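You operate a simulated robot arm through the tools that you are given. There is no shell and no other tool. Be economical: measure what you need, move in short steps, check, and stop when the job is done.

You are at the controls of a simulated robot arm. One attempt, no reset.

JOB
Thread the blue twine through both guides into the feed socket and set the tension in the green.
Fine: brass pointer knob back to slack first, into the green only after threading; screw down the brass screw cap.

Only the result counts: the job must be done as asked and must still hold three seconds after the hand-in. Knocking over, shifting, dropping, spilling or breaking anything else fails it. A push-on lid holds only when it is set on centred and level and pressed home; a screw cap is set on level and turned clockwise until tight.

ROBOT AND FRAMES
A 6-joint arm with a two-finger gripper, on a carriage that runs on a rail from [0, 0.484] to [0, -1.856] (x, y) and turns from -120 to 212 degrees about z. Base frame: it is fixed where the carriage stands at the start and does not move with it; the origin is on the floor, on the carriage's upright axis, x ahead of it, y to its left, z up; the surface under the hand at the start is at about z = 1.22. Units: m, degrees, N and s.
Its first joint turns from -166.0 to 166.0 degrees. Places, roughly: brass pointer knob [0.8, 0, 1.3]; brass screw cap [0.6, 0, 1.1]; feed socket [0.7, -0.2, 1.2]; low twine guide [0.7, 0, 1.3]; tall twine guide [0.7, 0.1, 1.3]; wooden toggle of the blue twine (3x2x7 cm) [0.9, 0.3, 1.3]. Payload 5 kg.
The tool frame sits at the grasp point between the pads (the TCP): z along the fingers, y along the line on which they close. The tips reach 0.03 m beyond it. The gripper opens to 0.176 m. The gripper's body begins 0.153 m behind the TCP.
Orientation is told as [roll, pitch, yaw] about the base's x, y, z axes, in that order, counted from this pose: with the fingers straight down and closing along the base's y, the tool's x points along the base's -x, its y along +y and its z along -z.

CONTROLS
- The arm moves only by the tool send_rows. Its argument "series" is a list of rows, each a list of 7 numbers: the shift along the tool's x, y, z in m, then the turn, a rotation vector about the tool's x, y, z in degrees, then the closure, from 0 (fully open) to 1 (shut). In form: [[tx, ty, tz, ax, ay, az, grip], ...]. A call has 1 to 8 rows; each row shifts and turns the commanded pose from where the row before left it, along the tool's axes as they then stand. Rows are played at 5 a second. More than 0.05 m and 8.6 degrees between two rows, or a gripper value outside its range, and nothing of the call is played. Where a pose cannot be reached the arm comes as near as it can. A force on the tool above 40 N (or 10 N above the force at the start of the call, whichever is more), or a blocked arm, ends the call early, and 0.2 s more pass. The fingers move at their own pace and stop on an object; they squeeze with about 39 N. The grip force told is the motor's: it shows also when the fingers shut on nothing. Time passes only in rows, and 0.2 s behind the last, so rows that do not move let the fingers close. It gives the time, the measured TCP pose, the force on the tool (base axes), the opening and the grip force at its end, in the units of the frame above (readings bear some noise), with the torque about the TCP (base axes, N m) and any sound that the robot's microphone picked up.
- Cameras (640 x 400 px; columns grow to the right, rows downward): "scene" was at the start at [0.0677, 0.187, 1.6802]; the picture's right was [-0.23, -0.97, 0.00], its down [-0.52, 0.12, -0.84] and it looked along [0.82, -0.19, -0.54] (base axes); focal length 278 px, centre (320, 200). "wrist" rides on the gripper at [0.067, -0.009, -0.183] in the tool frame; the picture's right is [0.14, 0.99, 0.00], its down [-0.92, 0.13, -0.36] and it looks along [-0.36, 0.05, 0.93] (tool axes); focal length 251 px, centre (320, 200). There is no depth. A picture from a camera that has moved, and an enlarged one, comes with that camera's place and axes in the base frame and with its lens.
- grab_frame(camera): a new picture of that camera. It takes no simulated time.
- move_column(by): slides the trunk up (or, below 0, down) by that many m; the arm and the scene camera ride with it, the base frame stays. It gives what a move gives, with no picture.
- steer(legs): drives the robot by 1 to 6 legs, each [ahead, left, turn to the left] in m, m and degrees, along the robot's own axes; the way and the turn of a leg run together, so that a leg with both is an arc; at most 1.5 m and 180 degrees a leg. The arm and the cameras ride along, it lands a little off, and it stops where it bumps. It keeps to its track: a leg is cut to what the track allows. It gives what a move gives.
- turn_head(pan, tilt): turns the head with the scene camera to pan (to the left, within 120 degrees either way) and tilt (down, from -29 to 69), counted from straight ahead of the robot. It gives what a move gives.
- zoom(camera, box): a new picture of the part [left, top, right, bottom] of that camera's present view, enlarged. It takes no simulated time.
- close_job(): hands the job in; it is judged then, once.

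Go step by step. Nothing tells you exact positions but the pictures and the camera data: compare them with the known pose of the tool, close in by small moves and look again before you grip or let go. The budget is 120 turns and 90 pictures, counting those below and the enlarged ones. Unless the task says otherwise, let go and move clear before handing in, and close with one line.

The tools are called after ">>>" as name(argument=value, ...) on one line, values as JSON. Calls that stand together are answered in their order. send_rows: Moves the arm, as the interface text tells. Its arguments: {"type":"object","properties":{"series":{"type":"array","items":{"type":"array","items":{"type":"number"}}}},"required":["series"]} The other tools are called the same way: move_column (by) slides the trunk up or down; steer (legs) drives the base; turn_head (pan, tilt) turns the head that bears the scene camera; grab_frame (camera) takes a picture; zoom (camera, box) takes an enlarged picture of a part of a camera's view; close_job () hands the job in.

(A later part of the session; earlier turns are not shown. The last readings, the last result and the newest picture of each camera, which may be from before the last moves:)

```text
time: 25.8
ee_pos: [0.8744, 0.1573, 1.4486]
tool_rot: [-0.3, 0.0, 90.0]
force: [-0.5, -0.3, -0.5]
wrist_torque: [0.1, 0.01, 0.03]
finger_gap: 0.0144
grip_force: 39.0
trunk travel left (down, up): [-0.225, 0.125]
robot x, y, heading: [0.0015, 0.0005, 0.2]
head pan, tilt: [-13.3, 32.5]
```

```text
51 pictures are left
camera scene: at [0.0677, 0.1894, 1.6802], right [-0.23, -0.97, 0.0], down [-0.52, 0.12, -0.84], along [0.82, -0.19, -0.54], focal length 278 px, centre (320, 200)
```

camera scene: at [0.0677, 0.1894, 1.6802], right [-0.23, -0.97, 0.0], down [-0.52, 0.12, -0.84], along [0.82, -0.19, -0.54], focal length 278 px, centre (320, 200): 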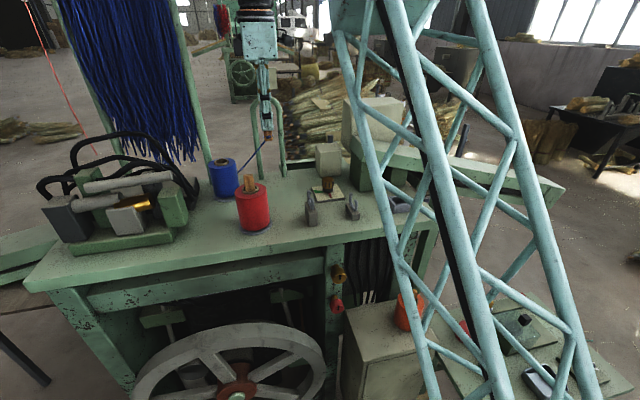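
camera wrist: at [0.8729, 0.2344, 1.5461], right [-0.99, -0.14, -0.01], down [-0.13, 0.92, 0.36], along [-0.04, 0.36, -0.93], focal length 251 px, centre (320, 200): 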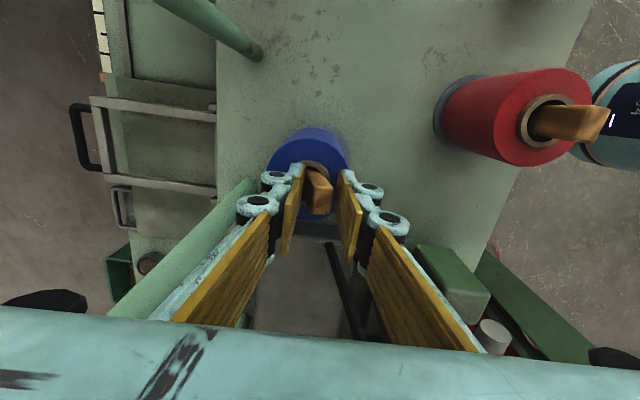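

The lattice is just the forearm. I'll carry the toggle high past the tall guide to (0.62, 0, 1.44) so the twine lies over its U (tips z≈1.30, x≈0.675, y≈0.07).

>>> send_rows(series=[[0.026, 0.0423, 0, 0, 0, 0, 1.0], [0.026, 0.0423, 0, 0, 0, 0, 1.0], [0.026, 0.0423, 0, 0, 0, 0, 1.0], [0.026, 0.0423, 0, 0, 0, 0, 1.0], [0.026, 0.0423, 0, 0, 0, 0, 1.0], [0.026, 0.0423, 0, 0, 0, 0, 1.0], [0, 0, 0, 0, 0, 0, 1.0]])

>>> grab_frame(camera="wrist")

>>> zoom(camera="scene", box=[190, 100, 430, 250])

```text
time: 27.4
ee_pos: [0.6189, 0.0022, 1.4486]
tool_rot: [-0.5, 0.0, 90.0]
force: [-1.3, -0.2, 0.2]
wrist_torque: [0.11, -0.34, -0.02]
finger_gap: 0.0145
grip_force: 39.2
trunk travel left (down, up): [-0.225, 0.125]
robot x, y, heading: [-0.0004, -0.0024, -0.1]
head pan, tilt: [-13.3, 32.5]
```

```text
50 pictures are left
camera wrist: at [0.627, -0.066, 1.631], right [-0.99, -0.14, -0.01], down [-0.13, 0.92, 0.36], along [-0.04, 0.36, -0.93], focal length 251 px, centre (320, 200)
```

wrist: 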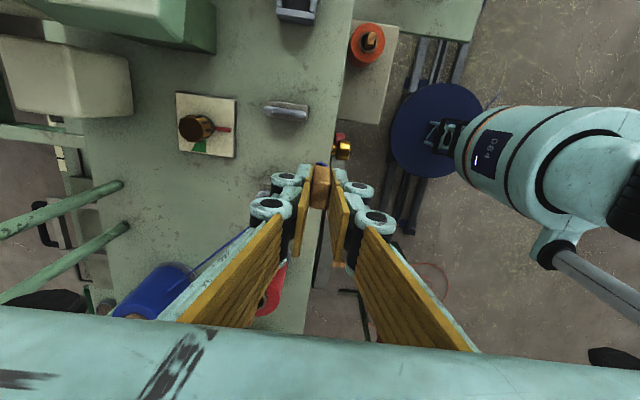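

```text
2.67 times, centred on (310, 175) of scene
camera zoom: at [0.0659, 0.1895, 1.6803], right [-0.23, -0.97, 0.0], down [-0.52, 0.12, -0.84], along [0.82, -0.19, -0.54], focal length 740 px, centre (347, 267)
```

zoom: 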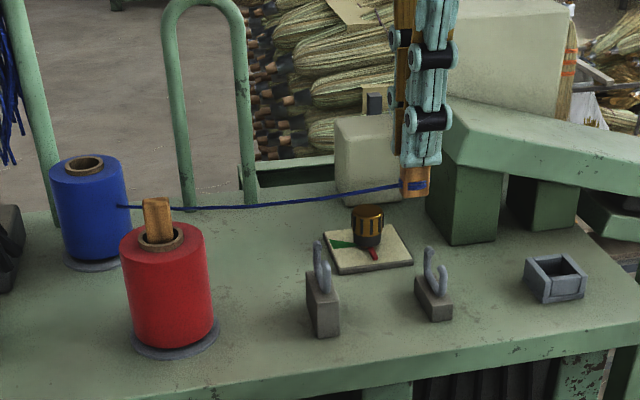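

The twine now leaves the spool side at z≈1.28 and, in plan, passes over the tall guide. I'll lower the toggle to drop it into the U.

>>> send_rows(series=[[0, 0.006, 0.04, 0, 0, 0, 1.0], [0, 0, 0.045, 0, 0, 0, 1.0], [0, 0, 0.043, 0, 0, 0, 1.0], [0, 0, 0, 0, 0, 0, 1.0]])

>>> zoom(camera="scene", box=[230, 140, 430, 260])

>>> zoom(camera="wrist", box=[160, 100, 400, 330])

```text
time: 28.4
ee_pos: [0.6157, 0.0016, 1.3189]
tool_rot: [-0.4, 0.0, 89.9]
force: [1.3, -0.8, -0.2]
wrist_torque: [-0.03, 0.05, -0.02]
finger_gap: 0.0145
grip_force: 38.6
trunk travel left (down, up): [-0.225, 0.125]
robot x, y, heading: [-0.0024, 0.0042, -0.1]
head pan, tilt: [-13.3, 32.5]
```

```text
3.20 times, centred on (330, 200) of scene
camera zoom: at [0.068, 0.1898, 1.6802], right [-0.23, -0.97, 0.0], down [-0.52, 0.12, -0.84], along [0.82, -0.19, -0.54], focal length 888 px, centre (288, 200)
```

zoom: 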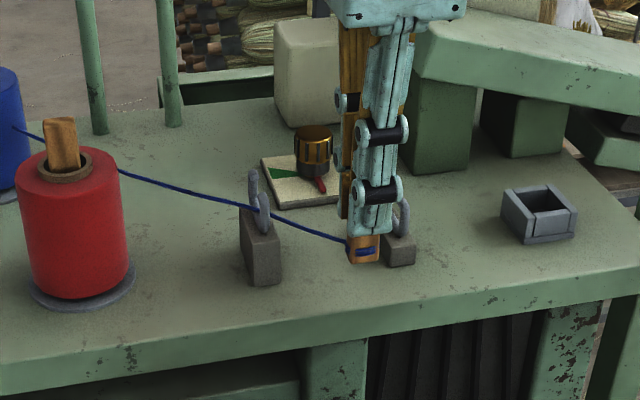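

```text
1.74 times, centred on (280, 215) of wrist
camera zoom: at [0.6244, -0.0653, 1.5026], right [-0.99, -0.14, -0.01], down [-0.13, 0.92, 0.36], along [-0.04, 0.36, -0.93], focal length 437 px, centre (390, 174)
```

zoom: 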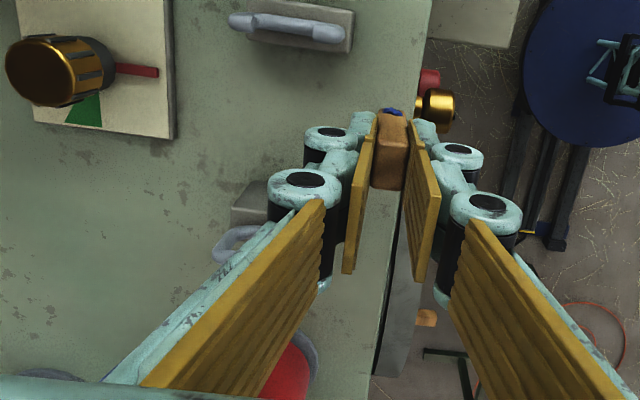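

>>> zoom(camera="scene", box=[295, 185, 355, 235])

```text
8.00 times, centred on (325, 210) of scene
camera zoom: at [0.068, 0.1898, 1.6802], right [-0.23, -0.97, 0.0], down [-0.52, 0.12, -0.84], along [0.82, -0.19, -0.54], focal length 2220 px, centre (280, 120)
```

zoom: 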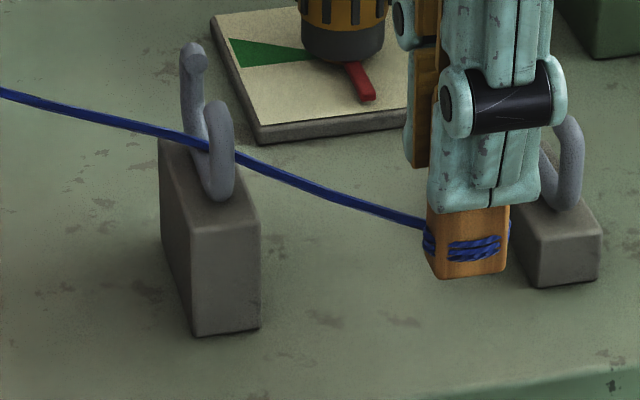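

The twine is in the tall guide's U, behind the front prong and in front of the back one. I'll go round the low guide on the near side and come back over to x≈0.678 beyond it.

>>> send_rows(series=[[0, 0.026, -0.01, 0, 0, 0, 1.0], [0.04, 0, -0.006, 0, 0, 0, 1.0], [0.04, 0, -0.004, 0, 0, 0, 1.0], [0.034, 0, 0, 0, 0, 0, 1.0], [0, -0.045, 0, 0, 0, 0, 1.0], [0, -0.042, 0, 0, 0, 0, 1.0], [0, 0, 0, 0, 0, 0, 1.0]])

>>> zoom(camera="scene", box=[290, 160, 410, 240])

```text
time: 30.0
ee_pos: [0.6775, -0.1115, 1.3404]
tool_rot: [-0.3, 0.0, 90.1]
force: [0.8, 0.0, -0.8]
wrist_torque: [-0.01, 0.08, 0.01]
finger_gap: 0.0146
grip_force: 38.5
trunk travel left (down, up): [-0.225, 0.125]
robot x, y, heading: [0.0018, 0.0042, -0.0]
head pan, tilt: [-13.3, 32.5]
```

```text
5.00 times, centred on (350, 200) of scene
camera zoom: at [0.0679, 0.1899, 1.6803], right [-0.23, -0.97, 0.0], down [-0.52, 0.12, -0.84], along [0.82, -0.19, -0.54], focal length 1388 px, centre (170, 200)
```

zoom: 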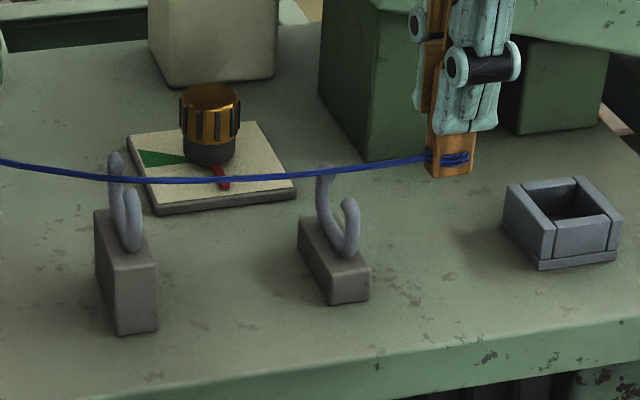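

The twine is pinned in the tall guide and lies over the low U. I'll lower the toggle to seat it, shifting slightly to -x.

>>> send_rows(series=[[0, 0.015, 0, 0, 0, 0, 1.0], [0, 0, 0.02, 0, 0, 0, 1.0], [0, 0, 0.015, 0, 0, 0, 1.0], [0, 0, 0, 0, 0, 0, 1.0]])

>>> zoom(camera="scene", box=[300, 170, 400, 235])

```text
time: 31.0
ee_pos: [0.6619, -0.1107, 1.3048]
tool_rot: [-0.3, 0.0, 90.0]
force: [-0.1, 1.1, -0.3]
wrist_torque: [-0.04, 0.0, -0.03]
finger_gap: 0.0145
grip_force: 38.7
trunk travel left (down, up): [-0.225, 0.125]
robot x, y, heading: [0.001, 0.0011, 0.1]
head pan, tilt: [-13.3, 32.5]
```

```text
6.15 times, centred on (350, 202) of scene
camera zoom: at [0.0677, 0.1899, 1.6803], right [-0.23, -0.97, 0.0], down [-0.52, 0.12, -0.84], along [0.82, -0.19, -0.54], focal length 1708 px, centre (135, 185)
```

zoom: 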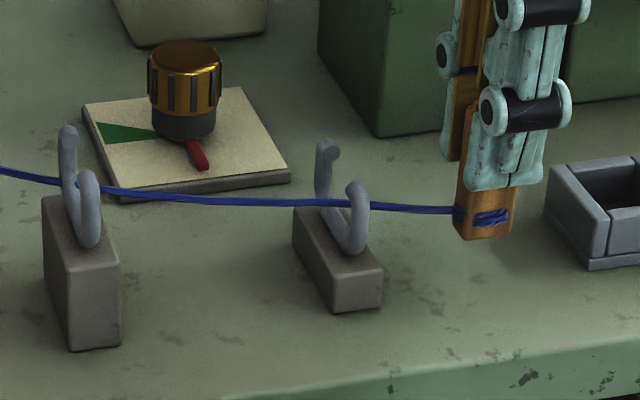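

The twine runs through both guides. Next I'll raise just enough to clear the socket rim and measure the socket more exactly from the wrist camera.

>>> send_rows(series=[[0, -0.012, -0.018, 0, 0, 0, 1.0], [0.02, 0, 0, 0, 0, 0, 1.0], [0, 0, 0, 0, 0, 0, 1.0]])

>>> grab_frame(camera="wrist")

>>> zoom(camera="scene", box=[360, 170, 430, 225])

```text
time: 31.8
ee_pos: [0.6743, -0.1302, 1.3243]
tool_rot: [-0.3, 0.0, 90.0]
force: [-0.6, -1.0, 0.3]
wrist_torque: [0.15, -0.01, 0.0]
finger_gap: 0.0143
grip_force: 39.3
trunk travel left (down, up): [-0.225, 0.125]
robot x, y, heading: [0.0054, 0.0017, 0.1]
head pan, tilt: [-13.3, 32.5]
```

```text
43 pictures are left
camera wrist: at [0.6831, -0.1984, 1.506], right [-0.99, -0.14, -0.01], down [-0.13, 0.92, 0.36], along [-0.04, 0.36, -0.93], focal length 251 px, centre (320, 200)
```

wrist: 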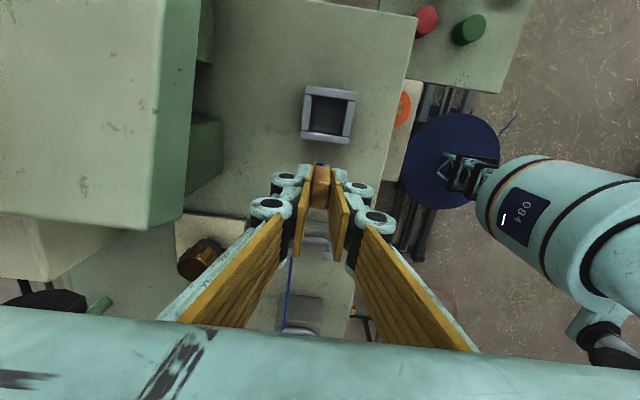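

```text
7.27 times, centred on (395, 198) of scene
camera zoom: at [0.0677, 0.1893, 1.6803], right [-0.23, -0.97, 0.0], down [-0.52, 0.12, -0.84], along [0.82, -0.19, -0.54], focal length 2018 px, centre (-226, 218)
```

zoom: 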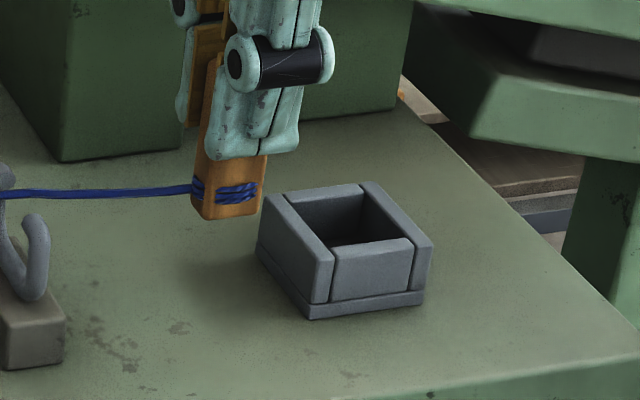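

>>> zoom(camera="wrist", box=[280, 80, 376, 212])

```text
3.03 times, centred on (328, 146) of wrist
camera zoom: at [0.6831, -0.1984, 1.506], right [-0.99, -0.14, -0.01], down [-0.13, 0.92, 0.36], along [-0.04, 0.36, -0.93], focal length 762 px, centre (296, 364)
```

zoom: 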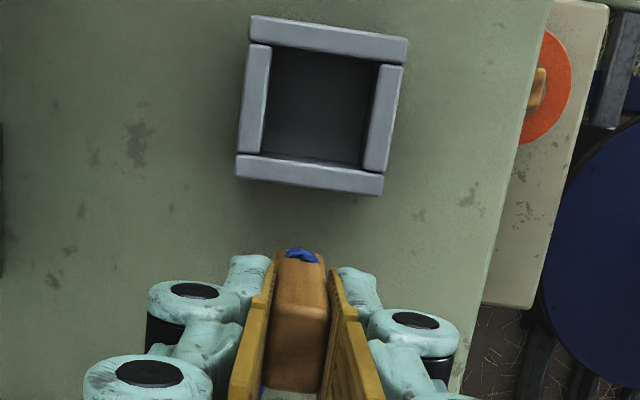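

I place the socket opening centre at (0.677, -0.187), with the rim at z≈1.25. I'll move above it and check.

>>> send_rows(series=[[0.029, -0.002, 0, 0, 0, 0, 1.0], [0.028, -0.001, 0, 0, 0, 0, 1.0], [0, 0, 0, 0, 0, 0, 1.0]])

>>> zoom(camera="scene", box=[360, 170, 430, 225])

>>> zoom(camera="wrist", box=[270, 110, 370, 230])

```text
time: 32.6
ee_pos: [0.6773, -0.1894, 1.3235]
tool_rot: [-0.3, -0.1, 90.0]
force: [-0.3, 0.0, 0.3]
wrist_torque: [0.06, -0.01, 0.03]
finger_gap: 0.0146
grip_force: 38.8
trunk travel left (down, up): [-0.225, 0.125]
robot x, y, heading: [-0.0001, 0.0005, -0.1]
head pan, tilt: [-13.3, 32.5]
```

```text
7.27 times, centred on (395, 198) of scene
camera zoom: at [0.0677, 0.1896, 1.6802], right [-0.23, -0.97, 0.0], down [-0.52, 0.12, -0.84], along [0.82, -0.19, -0.54], focal length 2018 px, centre (-226, 218)
```

zoom: 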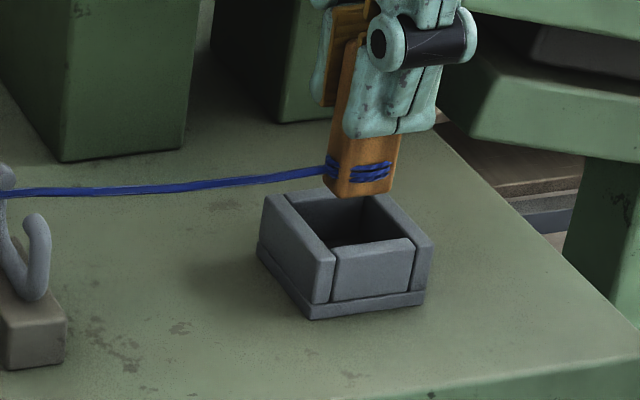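

```text
3.33 times, centred on (320, 170) of wrist
camera zoom: at [0.6861, -0.2557, 1.5058], right [-0.99, -0.14, -0.01], down [-0.13, 0.92, 0.36], along [-0.04, 0.36, -0.93], focal length 838 px, centre (320, 300)
```

zoom: 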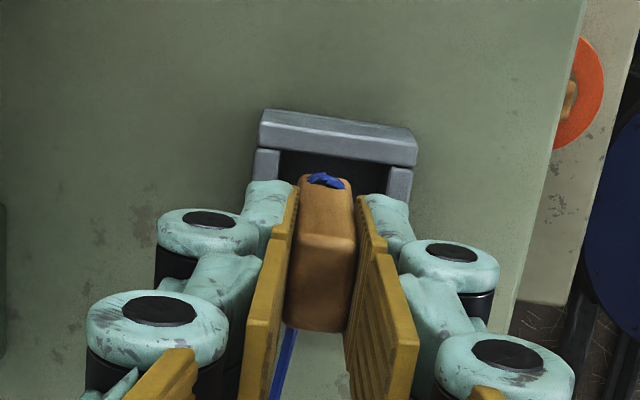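

Aligned to within about 2 mm. I'll nudge +y and lower gently into the socket.

>>> send_rows(series=[[-0.0025, 0, 0, 0, 0, 0, 1.0], [0, 0, 0.01, 0, 0, 0, 1.0], [0, 0, 0.01, 0, 0, 0, 1.0], [0, 0, 0.005, 0, 0, 0, 1.0]])

>>> zoom(camera="scene", box=[360, 170, 430, 225])

```text
time: 33.6
ee_pos: [0.6773, -0.186, 1.2979]
tool_rot: [-0.2, 0.0, 90.0]
force: [0.1, -0.3, 0.3]
wrist_torque: [-0.03, -0.03, 0.01]
finger_gap: 0.0146
grip_force: 39.0
trunk travel left (down, up): [-0.225, 0.125]
robot x, y, heading: [0.0005, 0.0041, 0.1]
head pan, tilt: [-13.3, 32.5]
```

```text
7.27 times, centred on (395, 198) of scene
camera zoom: at [0.0677, 0.1898, 1.6802], right [-0.23, -0.97, 0.0], down [-0.52, 0.12, -0.84], along [0.82, -0.19, -0.54], focal length 2018 px, centre (-226, 218)
```

zoom: 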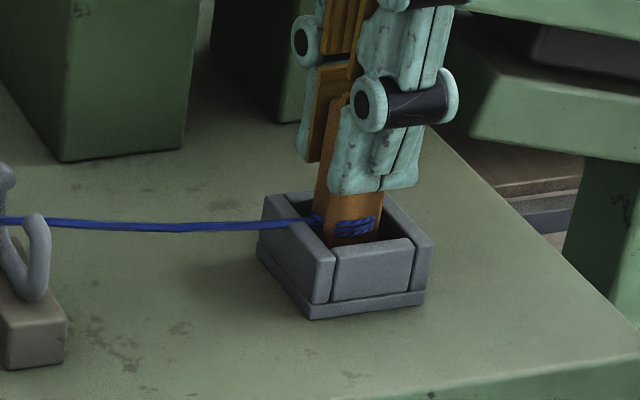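

The toggle has entered without contact. I'll lower further until it touches the floor.

>>> send_rows(series=[[0, 0, 0.006, 0, 0, 0, 1.0], [0, 0, 0.005, 0, 0, 0, 1.0], [0, 0, 0.003, 0, 0, 0, 1.0]])

>>> zoom(camera="scene", box=[290, 170, 430, 250])

```text
time: 34.5
ee_pos: [0.6756, -0.1861, 1.2892]
tool_rot: [-0.7, 0.0, 90.1]
force: [-4.6, 2.6, 19.9]
wrist_torque: [0.17, 0.28, 0.03]
finger_gap: 0.0144
grip_force: 39.2
trunk travel left (down, up): [-0.225, 0.125]
robot x, y, heading: [-0.0006, 0.0028, 0.0]
head pan, tilt: [-13.3, 32.5]
stopped in row 3: the force on the tool passed its limit at 43 N (the readings are from after the stop); the commanded pose is now the measured one
```

```text
4.57 times, centred on (360, 210) of scene
camera zoom: at [0.0661, 0.1903, 1.6803], right [-0.23, -0.97, 0.0], down [-0.52, 0.12, -0.84], along [0.82, -0.19, -0.54], focal length 1269 px, centre (137, 154)
```

zoom: 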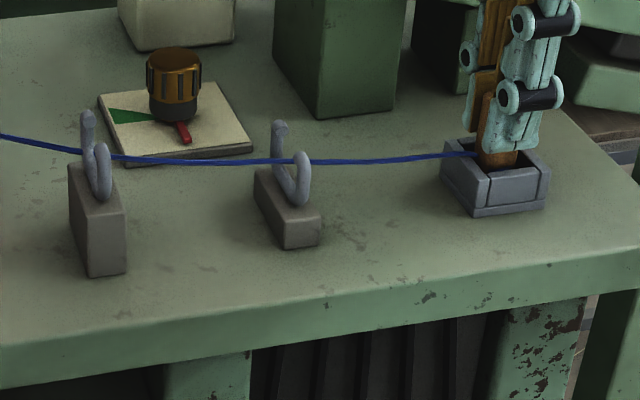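

It has bottomed on the socket floor and the twine passes both guides. I'll release and lift clear.

>>> send_rows(series=[[0, 0, 0, 0, 0, 0, 0.85], [0, 0, 0, 0, 0, 0, 0.75], [0, 0, 0, 0, 0, 0, 0.7], [0, 0, -0.03, 0, 0, 0, 0.7], [0, 0, -0.04, 0, 0, 0, 0.7], [0, 0, -0.05, 0, 0, 0, 0.7], [0, 0, -0.05, 0, 0, 0, 0.7]])

>>> zoom(camera="scene", box=[290, 160, 430, 250])

```text
time: 36.1
ee_pos: [0.6762, -0.1859, 1.4583]
tool_rot: [-0.6, 0.0, 90.1]
force: [-0.4, 0.7, 0.3]
wrist_torque: [0.02, 0.02, 0.01]
finger_gap: 0.0529
grip_force: 0.1
trunk travel left (down, up): [-0.225, 0.125]
robot x, y, heading: [-0.0029, 0.0019, 0.0]
head pan, tilt: [-13.3, 32.5]
```

```text
4.44 times, centred on (360, 205) of scene
camera zoom: at [0.0676, 0.1898, 1.6802], right [-0.23, -0.97, 0.0], down [-0.52, 0.12, -0.84], along [0.82, -0.19, -0.54], focal length 1234 px, centre (142, 178)
```

zoom: 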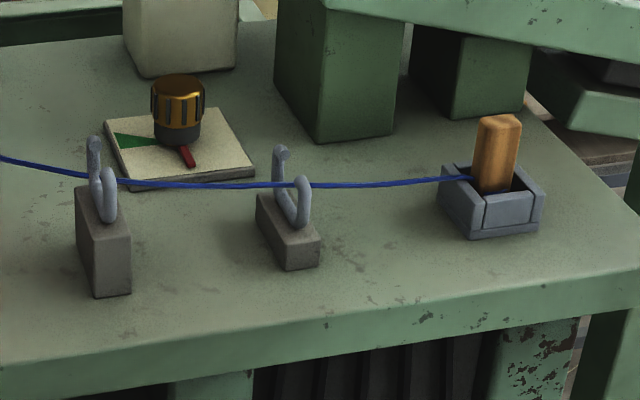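

The toggle stands in the socket and the twine sits in both guides. Now back to the knob, gripping at yaw 90.

>>> send_rows(series=[[-0.0356, -0.025, 0, 0, 0, 0, 0.6], [-0.0356, -0.025, 0, 0, 0, 0, 0.6], [-0.0356, -0.025, 0, 0, 0, 0, 0.6], [-0.0356, -0.025, 0, 0, 0, 0, 0.6], [-0.0356, -0.0245, 0, 0, 0, 0, 0.6], [0, 0, 0.04, 0, 0, 0, 0.6], [0, 0, 0.04, 0, 0, 0, 0.6], [0, 0, 0.04, 0, 0, 0, 0.6]])

>>> zoom(camera="wrist", box=[240, 110, 400, 230])

```text
time: 37.9
ee_pos: [0.8016, -0.0084, 1.3389]
tool_rot: [-0.6, 0.1, 90.0]
force: [-0.1, 0.0, -0.2]
wrist_torque: [-0.05, -0.04, 0.0]
finger_gap: 0.0707
grip_force: 0.1
trunk travel left (down, up): [-0.225, 0.125]
robot x, y, heading: [0.0015, 0.0024, -0.2]
head pan, tilt: [-13.3, 32.5]
```

```text
3.33 times, centred on (320, 170) of wrist
camera zoom: at [0.8094, -0.0754, 1.5208], right [-0.99, -0.14, -0.01], down [-0.13, 0.92, 0.36], along [-0.04, 0.36, -0.93], focal length 838 px, centre (320, 300)
```

zoom: 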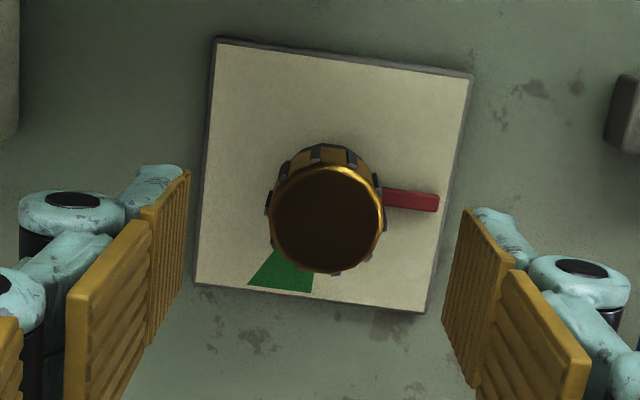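

The pointer sits at 180°, and I measure the green at roughly 61–90°. I'll grip and turn clockwise, first about 60°, then check.

>>> send_rows(series=[[-0.002, 0.001, 0.03, 0, 0, 0, 0.6], [0, 0, 0.022, 0, 0, 0, 0.6], [0, 0, 0, 0, 0, 0, 0.75], [0, 0, 0, 0, 0, 0, 0.9], [0, 0, 0, 0, 0, 0, 0.9], [0, 0, 0, 0, 0, 6, 0.9], [0, 0, 0, 0, 0, 6, 0.9], [0, 0, 0, 0, 0, 6, 0.9]])

>>> send_rows(series=[[0, 0, 0, 0, 0, 7, 0.9], [0, 0, 0, 0, 0, 7, 0.9], [0, 0, 0, 0, 0, 7, 0.9], [0, 0, 0, 0, 0, 7, 0.9], [0, 0, 0, 0, 0, 7, 0.9], [0, 0, 0, 0, 0, 7, 0.9]])

>>> zoom(camera="scene", box=[280, 150, 380, 212])

```text
time: 39.7
ee_pos: [0.7998, -0.0064, 1.2849]
tool_rot: [-0.5, -0.1, 71.9]
force: [-17.7, -1.3, -11.8]
wrist_torque: [-0.63, 0.67, 0.03]
finger_gap: 0.0351
grip_force: 45.2
trunk travel left (down, up): [-0.225, 0.125]
robot x, y, heading: [0.0019, 0.004, -0.0]
head pan, tilt: [-13.3, 32.5]
```

```text
time: 41.1
ee_pos: [0.8007, -0.0068, 1.2863]
tool_rot: [-0.4, -0.3, 29.9]
force: [-28.3, -3.7, -21.9]
wrist_torque: [-0.3, 1.0, 0.05]
finger_gap: 0.0349
grip_force: 45.0
trunk travel left (down, up): [-0.225, 0.125]
robot x, y, heading: [-0.0, 0.0045, -0.1]
head pan, tilt: [-13.3, 32.5]
```

```text
6.40 times, centred on (330, 181) of scene
camera zoom: at [0.0668, 0.1895, 1.6802], right [-0.23, -0.97, 0.0], down [-0.52, 0.12, -0.84], along [0.82, -0.19, -0.54], focal length 1776 px, centre (256, 322)
```

zoom: 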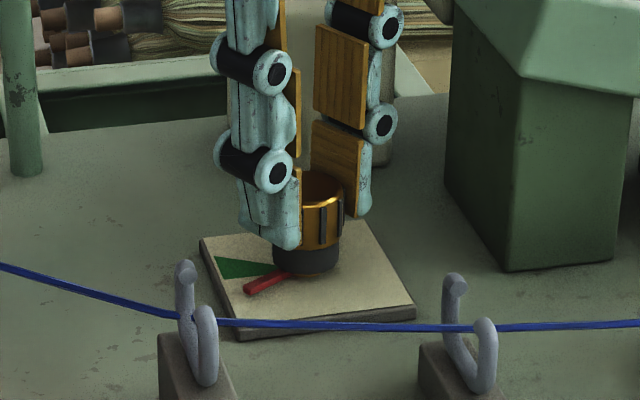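

The pointer is at about 120°. I'll relieve the side force and turn about 42° more.

>>> send_rows(series=[[0.0018, 0.001, -0.001, 0, 0, 0, 0.9], [0, 0, 0, 0, 0, 7, 0.9], [0, 0, 0, 0, 0, 7, 0.9], [0, 0, 0, 0, 0, 7, 0.9], [0, 0, 0, 0, 0, 7, 0.9], [0, 0, 0, 0, 0, 7, 0.9], [0, 0, 0, 0, 0, 7, 0.9]])

>>> zoom(camera="scene", box=[280, 150, 380, 212])

```text
time: 42.7
ee_pos: [0.7998, -0.0066, 1.286]
tool_rot: [-0.1, -0.5, -12.0]
force: [-7.6, -3.0, -31.0]
wrist_torque: [-0.13, -0.06, -0.01]
finger_gap: 0.0349
grip_force: 45.0
trunk travel left (down, up): [-0.225, 0.125]
robot x, y, heading: [0.0007, -0.0017, -0.2]
head pan, tilt: [-13.3, 32.5]
```

```text
6.40 times, centred on (330, 181) of scene
camera zoom: at [0.0688, 0.1896, 1.6801], right [-0.23, -0.97, 0.0], down [-0.52, 0.12, -0.84], along [0.82, -0.19, -0.54], focal length 1776 px, centre (256, 322)
```

zoom: 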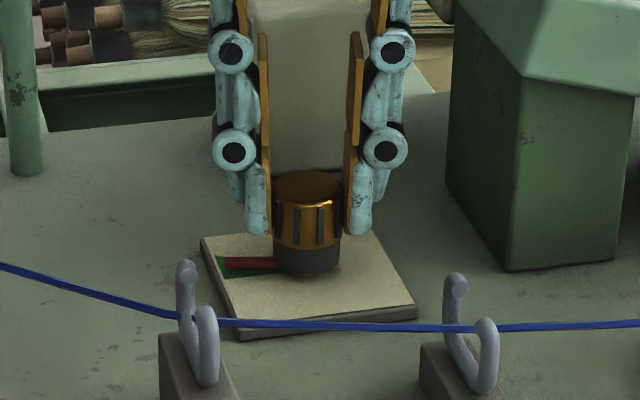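

The pointer looks to be in the green. I'll release, lift and verify from above.

>>> send_rows(series=[[0, 0, 0, 0, 0, 0, 0.75], [0, 0, 0, 0, 0, 0, 0.6], [0, 0, -0.03, 0, 0, 0, 0.6], [0, 0, -0.05, 0, 0, 0, 0.6], [0, 0, -0.05, 0, 0, 0, 0.6], [0, 0, 0, 0, 0, 0, 0.6]])

>>> zoom(camera="wrist", box=[260, 100, 380, 220])

>>> grab_frame(camera="wrist")

>>> zoom(camera="scene", box=[290, 230, 390, 340])

```text
time: 44.1
ee_pos: [0.7978, -0.0061, 1.4174]
tool_rot: [0.1, -0.7, -12.0]
force: [-0.4, -0.4, -0.1]
wrist_torque: [-0.01, -0.09, 0.01]
finger_gap: 0.0705
grip_force: 0.0
trunk travel left (down, up): [-0.225, 0.125]
robot x, y, heading: [0.0023, 0.0085, 0.1]
head pan, tilt: [-13.3, 32.5]
```

```text
3.33 times, centred on (320, 160) of wrist
camera zoom: at [0.7291, -0.0018, 1.5995], right [0.07, 1.0, 0.0], down [0.93, -0.07, 0.37], along [0.37, -0.03, -0.93], focal length 838 px, centre (320, 333)
```

zoom: 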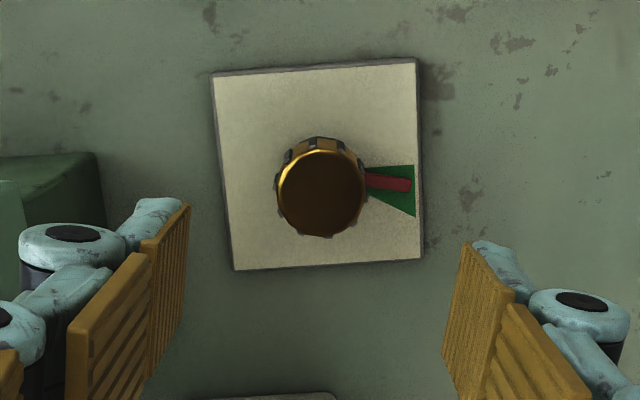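

```text
31 pictures are left
camera wrist: at [0.7291, -0.0018, 1.5995], right [0.07, 1.0, 0.0], down [0.93, -0.07, 0.37], along [0.37, -0.03, -0.93], focal length 251 px, centre (320, 200)
```

wrist: 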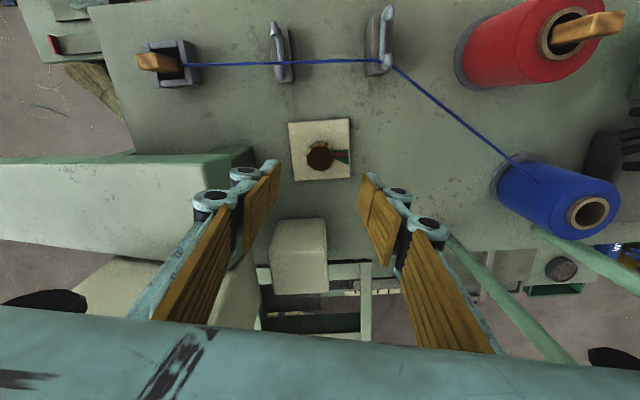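

```text
3.64 times, centred on (340, 285) of scene
camera zoom: at [0.0672, 0.1898, 1.6802], right [-0.23, -0.97, 0.0], down [-0.52, 0.12, -0.84], along [0.82, -0.19, -0.54], focal length 1009 px, centre (247, -109)
```

zoom: 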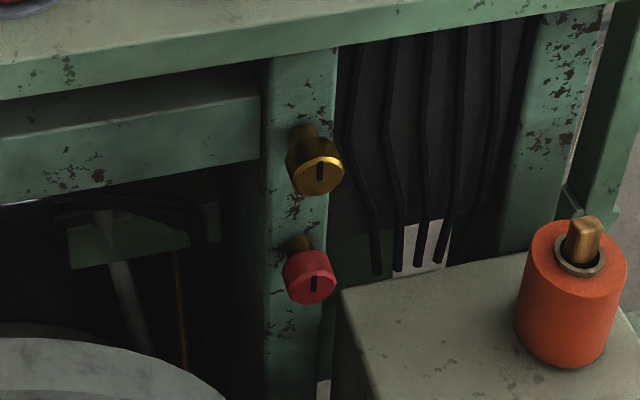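

The pointer sits inside the green and the twine runs cleanly through both guides into the socket. Next is the brass cap, at about (0.57, 0.02, 1.095) and facing the robot. I'll retract first to a clear place at the front right.

>>> send_rows(series=[[0, 0, -0.04, 0, 0, -6, 0.6], [0, 0, -0.045, 0, 0, -6, 0.6], [0.04, -0.02, -0.01, 0, 0, 0, 0.6], [0.04, -0.025, 0, 0, 0, 0, 0.6], [0.04, -0.025, 0, 0, 0, 0, 0.6], [0.04, -0.025, 0, 0, 0, 0, 0.6], [0.04, -0.025, 0, 0, 0, 0, 0.6], [0.04, -0.025, 0, 0, 0, 0, 0.6]])

>>> send_rows(series=[[0.025, -0.04, 0, 0, 0, 0, 0.6], [0.025, -0.04, 0, 0, 0, 0, 0.6], [0.025, -0.04, 0, 0, 0, 0, 0.6], [0.025, -0.04, 0, 0, 0, 0, 0.6], [0, -0.03, 0, 0, 0, 0, 0.6]])

>>> send_rows(series=[[0, 0, 0, 0, -8, 0, 0.6], [0, 0, 0, 0, -8, 0, 0.6], [0, 0, 0, 0, -8, 0, 0.6], [0, 0, 0, 0, -8, 0, 0.6], [0, 0, 0, 0, -8, 0, 0.6], [0, 0, 0, 0, -8, 0, 0.6]])

```text
time: 45.9
ee_pos: [0.5558, -0.1503, 1.5115]
tool_rot: [-0.1, -0.6, 0.1]
force: [0.2, 1.1, -1.8]
wrist_torque: [0.0, 0.03, -0.02]
finger_gap: 0.0704
grip_force: 0.0
trunk travel left (down, up): [-0.225, 0.125]
robot x, y, heading: [0.0002, -0.0007, 0.2]
head pan, tilt: [-13.3, 32.5]
```

```text
time: 47.1
ee_pos: [0.456, -0.3416, 1.51]
tool_rot: [-0.1, -0.5, 0.1]
force: [-2.2, 0.0, 0.3]
wrist_torque: [0.05, -0.24, 0.0]
finger_gap: 0.07
grip_force: 0.1
trunk travel left (down, up): [-0.225, 0.125]
robot x, y, heading: [-0.0036, 0.0022, -0.1]
head pan, tilt: [-13.3, 32.5]
```

```text
time: 48.5
ee_pos: [0.46, -0.3455, 1.4968]
tool_rot: [1.4, -48.1, -1.0]
force: [0.7, 0.2, -0.2]
wrist_torque: [-0.03, 0.02, -0.03]
finger_gap: 0.0706
grip_force: 0.1
trunk travel left (down, up): [-0.225, 0.125]
robot x, y, heading: [0.0002, 0.0053, 0.0]
head pan, tilt: [-13.3, 32.5]
```

>>> send_rows(series=[[0, 0, 0, 0, -8, 0, 0.6], [0, 0, 0, 0, -8, 0, 0.6], [0, 0, 0, 0, -8, 0, 0.6], [0, 0, 0, 0, -8, 0, 0.6], [0, 0, 0, 0, -8, 0, 0.6], [0, 0, 0, 0, -1.5, 0, 0.6]])

>>> grab_frame(camera="scene")

```text
time: 49.9
ee_pos: [0.4583, -0.3468, 1.5139]
tool_rot: [-116.7, -90.0, 116.9]
force: [0.4, -0.5, 0.4]
wrist_torque: [-0.01, -0.04, 0.11]
finger_gap: 0.0705
grip_force: 0.0
out of reach, approached as far as the arm can: row 6
trunk travel left (down, up): [-0.225, 0.125]
robot x, y, heading: [-0.0011, -0.0011, -0.2]
head pan, tilt: [-13.3, 32.5]
```

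```text
29 pictures are left
camera scene: at [0.068, 0.1892, 1.6803], right [-0.23, -0.97, 0.0], down [-0.52, 0.12, -0.84], along [0.82, -0.19, -0.54], focal length 278 px, centre (320, 200)
```

scene: 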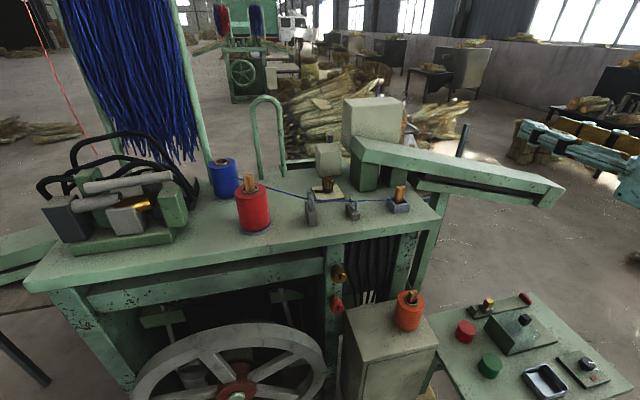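

The tool is horizontal and pointing +x. I'll drive left so the hand lines up with the cap in y, and lower the trunk.

>>> steer(legs=[[0, 0.365, 0]])

>>> move_column(by=-0.2)

>>> turn_head(pan=-40, tilt=30)

>>> grab_frame(camera="scene")

>>> grab_frame(camera="wrist")

```text
time: 52.3
ee_pos: [0.4588, 0.0176, 1.5129]
tool_rot: [-74.5, -89.8, 74.6]
force: [-0.9, 0.7, -0.6]
wrist_torque: [0.01, 0.0, 0.0]
finger_gap: 0.0704
grip_force: 0.0
trunk travel left (down, up): [-0.225, 0.125]
robot x, y, heading: [0.0018, 0.3686, 0.0]
head pan, tilt: [-13.3, 32.5]
```

```text
time: 54.5
ee_pos: [0.4585, 0.0181, 1.3128]
tool_rot: [-76.3, -89.9, 76.3]
force: [-0.5, -0.5, 0.6]
wrist_torque: [0.04, 0.03, -0.01]
finger_gap: 0.0702
grip_force: 0.1
trunk travel left (down, up): [-0.025, 0.325]
robot x, y, heading: [-0.0002, 0.3663, -0.2]
head pan, tilt: [-13.3, 32.5]
```

```text
time: 55.4
ee_pos: [0.4574, 0.0176, 1.3121]
tool_rot: [-73.0, -90.0, 73.2]
force: [0.4, 0.5, 0.5]
wrist_torque: [0.04, 0.0, 0.0]
finger_gap: 0.0702
grip_force: 0.0
trunk travel left (down, up): [-0.025, 0.325]
robot x, y, heading: [-0.0012, 0.3668, 0.0]
head pan, tilt: [-40.0, 30.0]
```

```text
28 pictures are left
camera scene: at [0.0502, 0.5155, 1.484], right [-0.64, -0.77, 0.0], down [-0.38, 0.32, -0.87], along [0.66, -0.56, -0.5], focal length 278 px, centre (320, 200)
```

scene: 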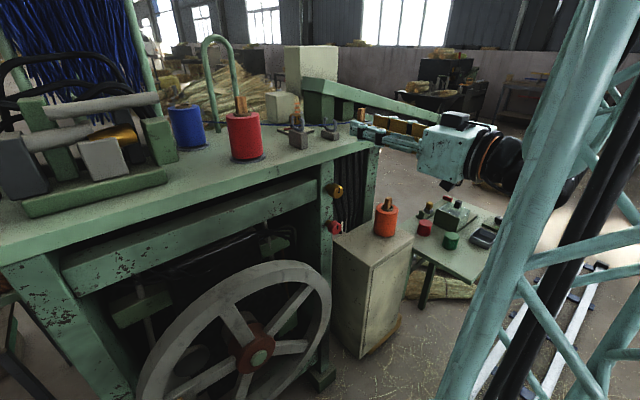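

```text
27 pictures are left
camera wrist: at [0.2751, 0.0077, 1.2449], right [0.0, 0.99, -0.14], down [-0.36, 0.13, 0.92], along [0.93, 0.05, 0.36], focal length 251 px, centre (320, 200)
```

wrist: 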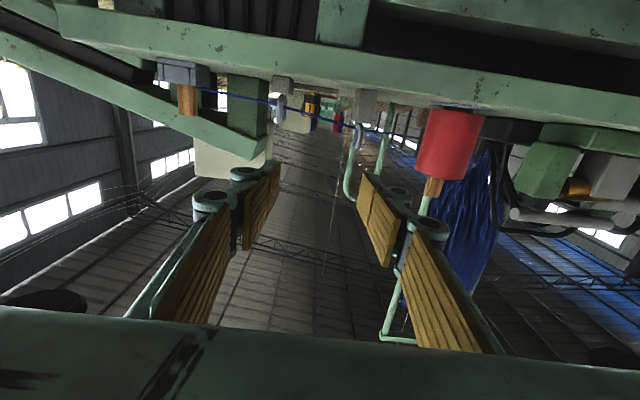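

The arm is clear of everything. I'll lower the hand to cap height and zoom in on the cap.

>>> send_rows(series=[[0.05, 0, 0, 0, 0, 0, 0.6], [0.05, 0, 0, 0, 0, 0, 0.6], [0.05, 0, 0, 0, 0, 0, 0.6], [0.05, 0, 0, 0, 0, 0, 0.6], [0, 0, 0, 0, 0, 0, 0.6]])

>>> zoom(camera="scene", box=[290, 130, 430, 250])

>>> grab_frame(camera="wrist")

```text
time: 56.6
ee_pos: [0.4733, -0.0481, 1.1587]
tool_rot: [44.8, -89.4, -44.7]
force: [-0.7, 0.3, -0.4]
wrist_torque: [0.01, 0.09, -0.13]
finger_gap: 0.0704
grip_force: 0.0
out of reach, approached as far as the arm can: row 1, 2, 3, 4
trunk travel left (down, up): [-0.025, 0.325]
robot x, y, heading: [0.0002, 0.3704, 0.1]
head pan, tilt: [-40.0, 30.0]
```

```text
3.33 times, centred on (360, 190) of scene
camera zoom: at [0.05, 0.5158, 1.4841], right [-0.64, -0.77, 0.0], down [-0.38, 0.32, -0.87], along [0.66, -0.56, -0.5], focal length 925 px, centre (187, 233)
```

zoom: 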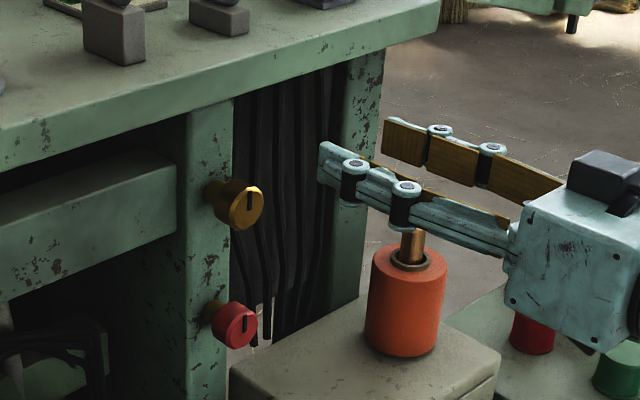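

```text
25 pictures are left
camera wrist: at [0.2907, -0.0576, 1.0923], right [0.0, 0.99, -0.13], down [-0.36, 0.12, 0.93], along [0.93, 0.05, 0.35], focal length 251 px, centre (320, 200)
```

wrist: 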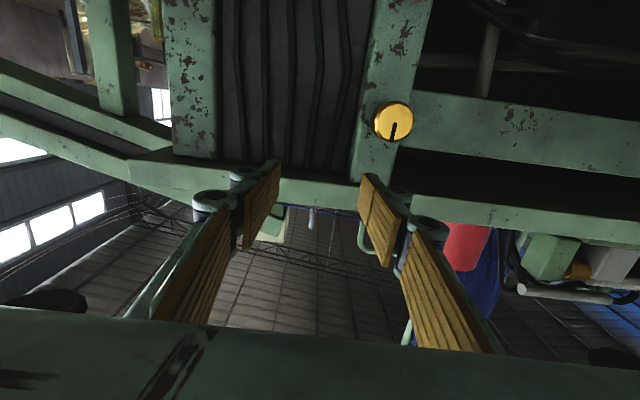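

That pose was out of reach because the hand was too close to the axis, so the arm drifted. The cap face is at (0.562, 0.020, 1.098). I'll go back up, then forward and look.

>>> send_rows(series=[[-0.05, 0, 0, 0, 0, 0, 0.6], [-0.05, 0, 0, 0, 0, 0, 0.6], [-0.03, 0, 0, 0, 0, 0, 0.6], [0, 0, 0, 0, 0, 0, 0.6]])

```text
time: 57.6
ee_pos: [0.474, -0.0467, 1.2879]
tool_rot: [-86.2, -89.9, 86.4]
force: [-0.1, 0.7, -0.6]
wrist_torque: [0.01, 0.05, -0.09]
finger_gap: 0.0706
grip_force: 0.1
trunk travel left (down, up): [-0.025, 0.325]
robot x, y, heading: [-0.0019, 0.3669, -0.1]
head pan, tilt: [-40.0, 30.0]
```

>>> steer(legs=[[0, 0.068, 0]])

>>> send_rows(series=[[0, 0, 0.035, 0, 0, 0, 0.6], [0.04, 0, 0, 0, 0, 0, 0.6], [0.04, 0, 0, 0, 0, 0, 0.6], [0.04, 0, 0, 0, 0, 0, 0.6], [0.04, 0, 0, 0, 0, 0, 0.6], [0.03, 0, 0, 0, 0, 0, 0.6], [0, 0, 0, 0, 0, 0, 0.6]])

>>> grab_frame(camera="wrist")

```text
time: 58.6
ee_pos: [0.4739, 0.0196, 1.2886]
tool_rot: [-71.1, -89.9, 71.2]
force: [-0.3, 0.0, -0.3]
wrist_torque: [-0.01, -0.02, 0.1]
finger_gap: 0.0703
grip_force: 0.0
trunk travel left (down, up): [-0.025, 0.325]
robot x, y, heading: [0.0032, 0.4367, -0.0]
head pan, tilt: [-40.0, 30.0]
```

```text
time: 60.2
ee_pos: [0.5177, -0.0055, 1.1371]
tool_rot: [45.3, -89.3, -45.0]
force: [-0.2, 0.3, -0.1]
wrist_torque: [0.0, -0.02, 0.06]
finger_gap: 0.0704
grip_force: 0.1
out of reach, approached as far as the arm can: row 5, 6
trunk travel left (down, up): [-0.025, 0.325]
robot x, y, heading: [0.0012, 0.4364, -0.2]
head pan, tilt: [-40.0, 30.0]
```

```text
24 pictures are left
camera wrist: at [0.3336, -0.0158, 1.0703], right [-0.01, 0.99, -0.13], down [-0.36, 0.12, 0.93], along [0.93, 0.05, 0.35], focal length 251 px, centre (320, 200)
```

wrist: 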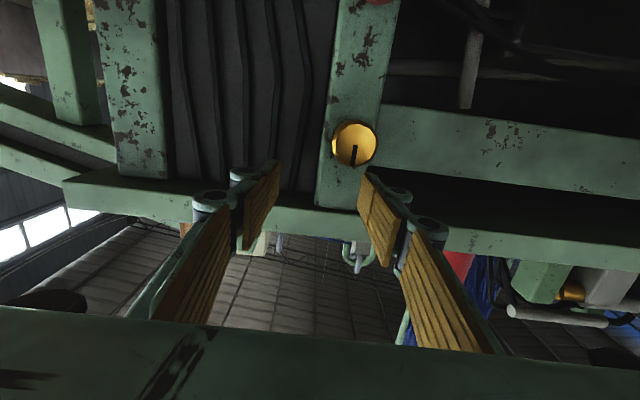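

Nearly there. I'll lower the trunk the last 2.5 cm and move the carriage left to gain reach.

>>> move_column(by=-0.025)

>>> steer(legs=[[0, 0.04, 0]])

>>> zoom(camera="wrist", box=[250, 100, 410, 220])

>>> zoom(camera="scene", box=[290, 130, 430, 250])

```text
time: 60.9
ee_pos: [0.5169, -0.0052, 1.1114]
tool_rot: [45.0, -89.4, -44.6]
force: [0.5, -0.6, 0.3]
wrist_torque: [-0.02, 0.02, -0.01]
finger_gap: 0.0705
grip_force: 0.0
trunk travel left (down, up): [0.0, 0.35]
robot x, y, heading: [0.0003, 0.429, 0.1]
head pan, tilt: [-40.0, 30.0]
```

```text
time: 61.8
ee_pos: [0.517, 0.0341, 1.1124]
tool_rot: [46.1, -89.4, -45.7]
force: [-0.2, -0.4, 0.1]
wrist_torque: [0.01, -0.06, 0.1]
finger_gap: 0.0704
grip_force: 0.1
trunk travel left (down, up): [0.0, 0.35]
robot x, y, heading: [0.0019, 0.4739, 0.1]
head pan, tilt: [-40.0, 30.0]
```

```text
3.33 times, centred on (330, 160) of wrist
camera zoom: at [0.3336, 0.0244, 1.0454], right [-0.01, 0.99, -0.13], down [-0.36, 0.12, 0.93], along [0.93, 0.05, 0.35], focal length 838 px, centre (287, 333)
```

zoom: 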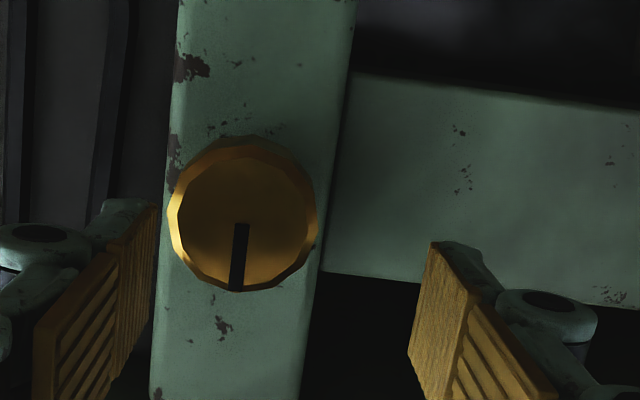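

```text
3.33 times, centred on (360, 190) of scene
camera zoom: at [0.0502, 0.6229, 1.4591], right [-0.64, -0.77, 0.0], down [-0.38, 0.32, -0.87], along [0.66, -0.56, -0.5], focal length 925 px, centre (187, 233)
```

zoom: 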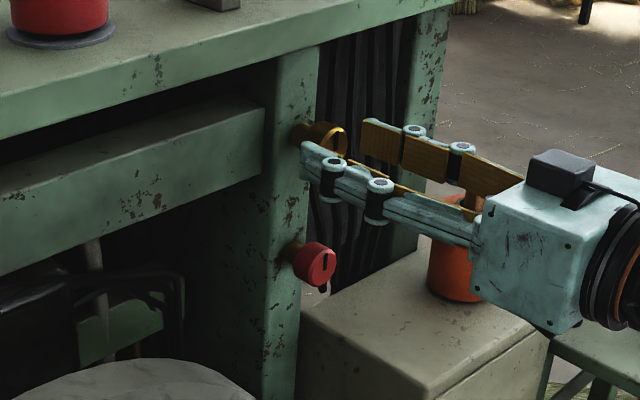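

The cap is at (0.562, 0.020, 1.098), about 39 mm across. I'll align laterally while still just short of its face.

>>> send_rows(series=[[0.005, -0.007, 0.006, 0, 0, 0, 0.55], [0.009, -0.007, 0.006, 0, 0, 0, 0.55], [0, 0, 0, 0, 0, 0, 0.55]])

>>> zoom(camera="wrist", box=[250, 100, 410, 220])

```text
time: 62.6
ee_pos: [0.5291, 0.0194, 1.0981]
tool_rot: [47.2, -89.1, -46.6]
force: [-0.8, 0.6, 0.0]
wrist_torque: [0.05, -0.02, 0.04]
finger_gap: 0.0791
grip_force: 0.0
trunk travel left (down, up): [0.0, 0.35]
robot x, y, heading: [0.0004, 0.4728, 0.1]
head pan, tilt: [-40.0, 30.0]
```

```text
3.33 times, centred on (330, 160) of wrist
camera zoom: at [0.3459, 0.0104, 1.0322], right [-0.01, 0.99, -0.13], down [-0.35, 0.12, 0.93], along [0.93, 0.05, 0.35], focal length 838 px, centre (287, 333)
```

zoom: 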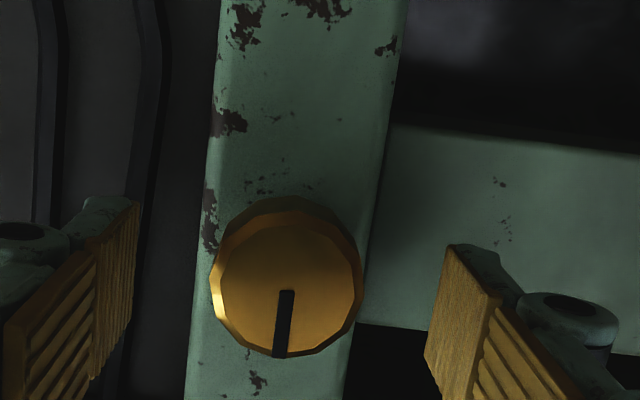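

Centred. I'll pre-rotate by -60° to gain clockwise range, then move forward over the cap.

>>> send_rows(series=[[0, 0, 0, 0, 0, -8.5, 0.55], [0, 0, 0, 0, 0, -8.5, 0.55], [0, 0, 0, 0, 0, -8.5, 0.55], [0, 0, 0, 0, 0, -8.5, 0.55], [0, 0, 0, 0, 0, -8.5, 0.55], [0, 0, 0, 0, 0, -8.5, 0.55], [0, 0, 0, 0, 0, -8.5, 0.55]])

>>> zoom(camera="scene", box=[290, 120, 430, 240])

```text
time: 64.2
ee_pos: [0.5549, -0.1349, 1.4414]
tool_rot: [-84.5, -35.3, 88.9]
force: [0.6, -1.3, -0.7]
wrist_torque: [0.02, -0.14, 0.21]
finger_gap: 0.0793
grip_force: 0.0
out of reach, approached as far as the arm can: row 1, 2, 3, 4, 5, 6, 7
trunk travel left (down, up): [0.0, 0.35]
robot x, y, heading: [-0.0011, 0.4767, 0.1]
head pan, tilt: [-40.0, 30.0]
```

```text
3.33 times, centred on (360, 180) of scene
camera zoom: at [0.0506, 0.6227, 1.4591], right [-0.64, -0.77, 0.0], down [-0.38, 0.32, -0.87], along [0.66, -0.56, -0.5], focal length 925 px, centre (187, 267)
```

zoom: 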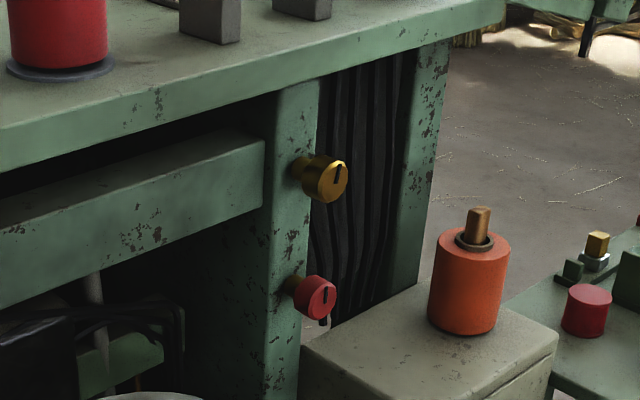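

The arm swung far off its pose. I must check that nothing was disturbed.

>>> grab_frame(camera="scene")

```text
19 pictures are left
camera scene: at [0.0506, 0.6227, 1.4591], right [-0.64, -0.77, 0.0], down [-0.38, 0.32, -0.87], along [0.66, -0.56, -0.5], focal length 278 px, centre (320, 200)
```

scene: 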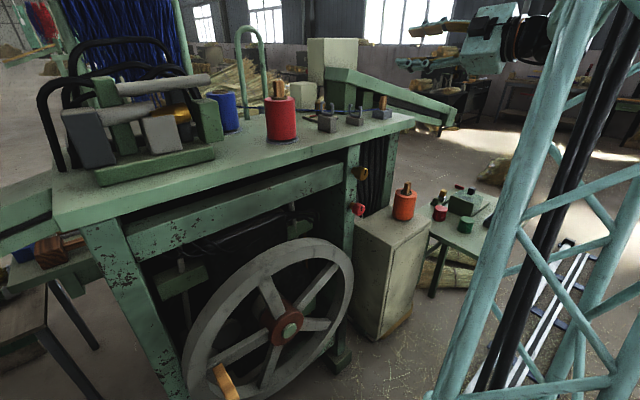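

Everything still stands and the twine is untouched. The fingers still point +x, rolled about -55°, so that roll direction must be running into a joint limit. I'll roll back the positive way and retreat.

>>> send_rows(series=[[0, 0, -0.04, 0, 0, 8.0, 0.55], [0, 0, -0.03, 0, 0, 8.5, 0.55], [0, 0, 0, 0, 0, 8.5, 0.55], [0, 0, 0, 0, 0, 8.5, 0.55], [0, 0, 0, 0, 0, 8.5, 0.55], [0, 0, 0, 0, 0, 8.5, 0.55], [0, 0, 0, 0, 0, 8.5, 0.55], [0, 0, 0, 0, 0, 8.5, 0.55]])

```text
time: 66.0
ee_pos: [0.4844, -0.1372, 1.4466]
tool_rot: [71.1, -76.2, -69.4]
force: [0.0, 0.2, 0.1]
wrist_torque: [-0.02, -0.01, 0.01]
finger_gap: 0.0794
grip_force: 0.1
trunk travel left (down, up): [0.0, 0.35]
robot x, y, heading: [-0.0025, 0.4756, 0.1]
head pan, tilt: [-40.0, 30.0]
```

Roll is about +13° now, with a small tilt error. I'll correct the tilt, roll to +30°, and move to y≈0.02 at this height.

>>> send_rows(series=[[0, 0, 0, 1.15, -4.8, 0, 0.55], [0, 0, 0, 0, 0, 8.5, 0.55], [0, 0, 0, 0, 0, 8.5, 0.55], [0.0196, 0.034, 0, 0, 0, 0, 0.55], [0.0196, 0.034, 0, 0, 0, 0, 0.55], [0.0196, 0.034, 0, 0, 0, 0, 0.55], [0.0196, 0.034, 0, 0, 0, 0, 0.55]])

```text
time: 67.6
ee_pos: [0.485, 0.0203, 1.4468]
tool_rot: [89.9, -60.2, -90.0]
force: [0.7, -1.2, 0.1]
wrist_torque: [0.02, -0.12, 0.23]
finger_gap: 0.0791
grip_force: 0.0
trunk travel left (down, up): [0.0, 0.35]
robot x, y, heading: [0.0011, 0.4733, 0.0]
head pan, tilt: [-40.0, 30.0]
```

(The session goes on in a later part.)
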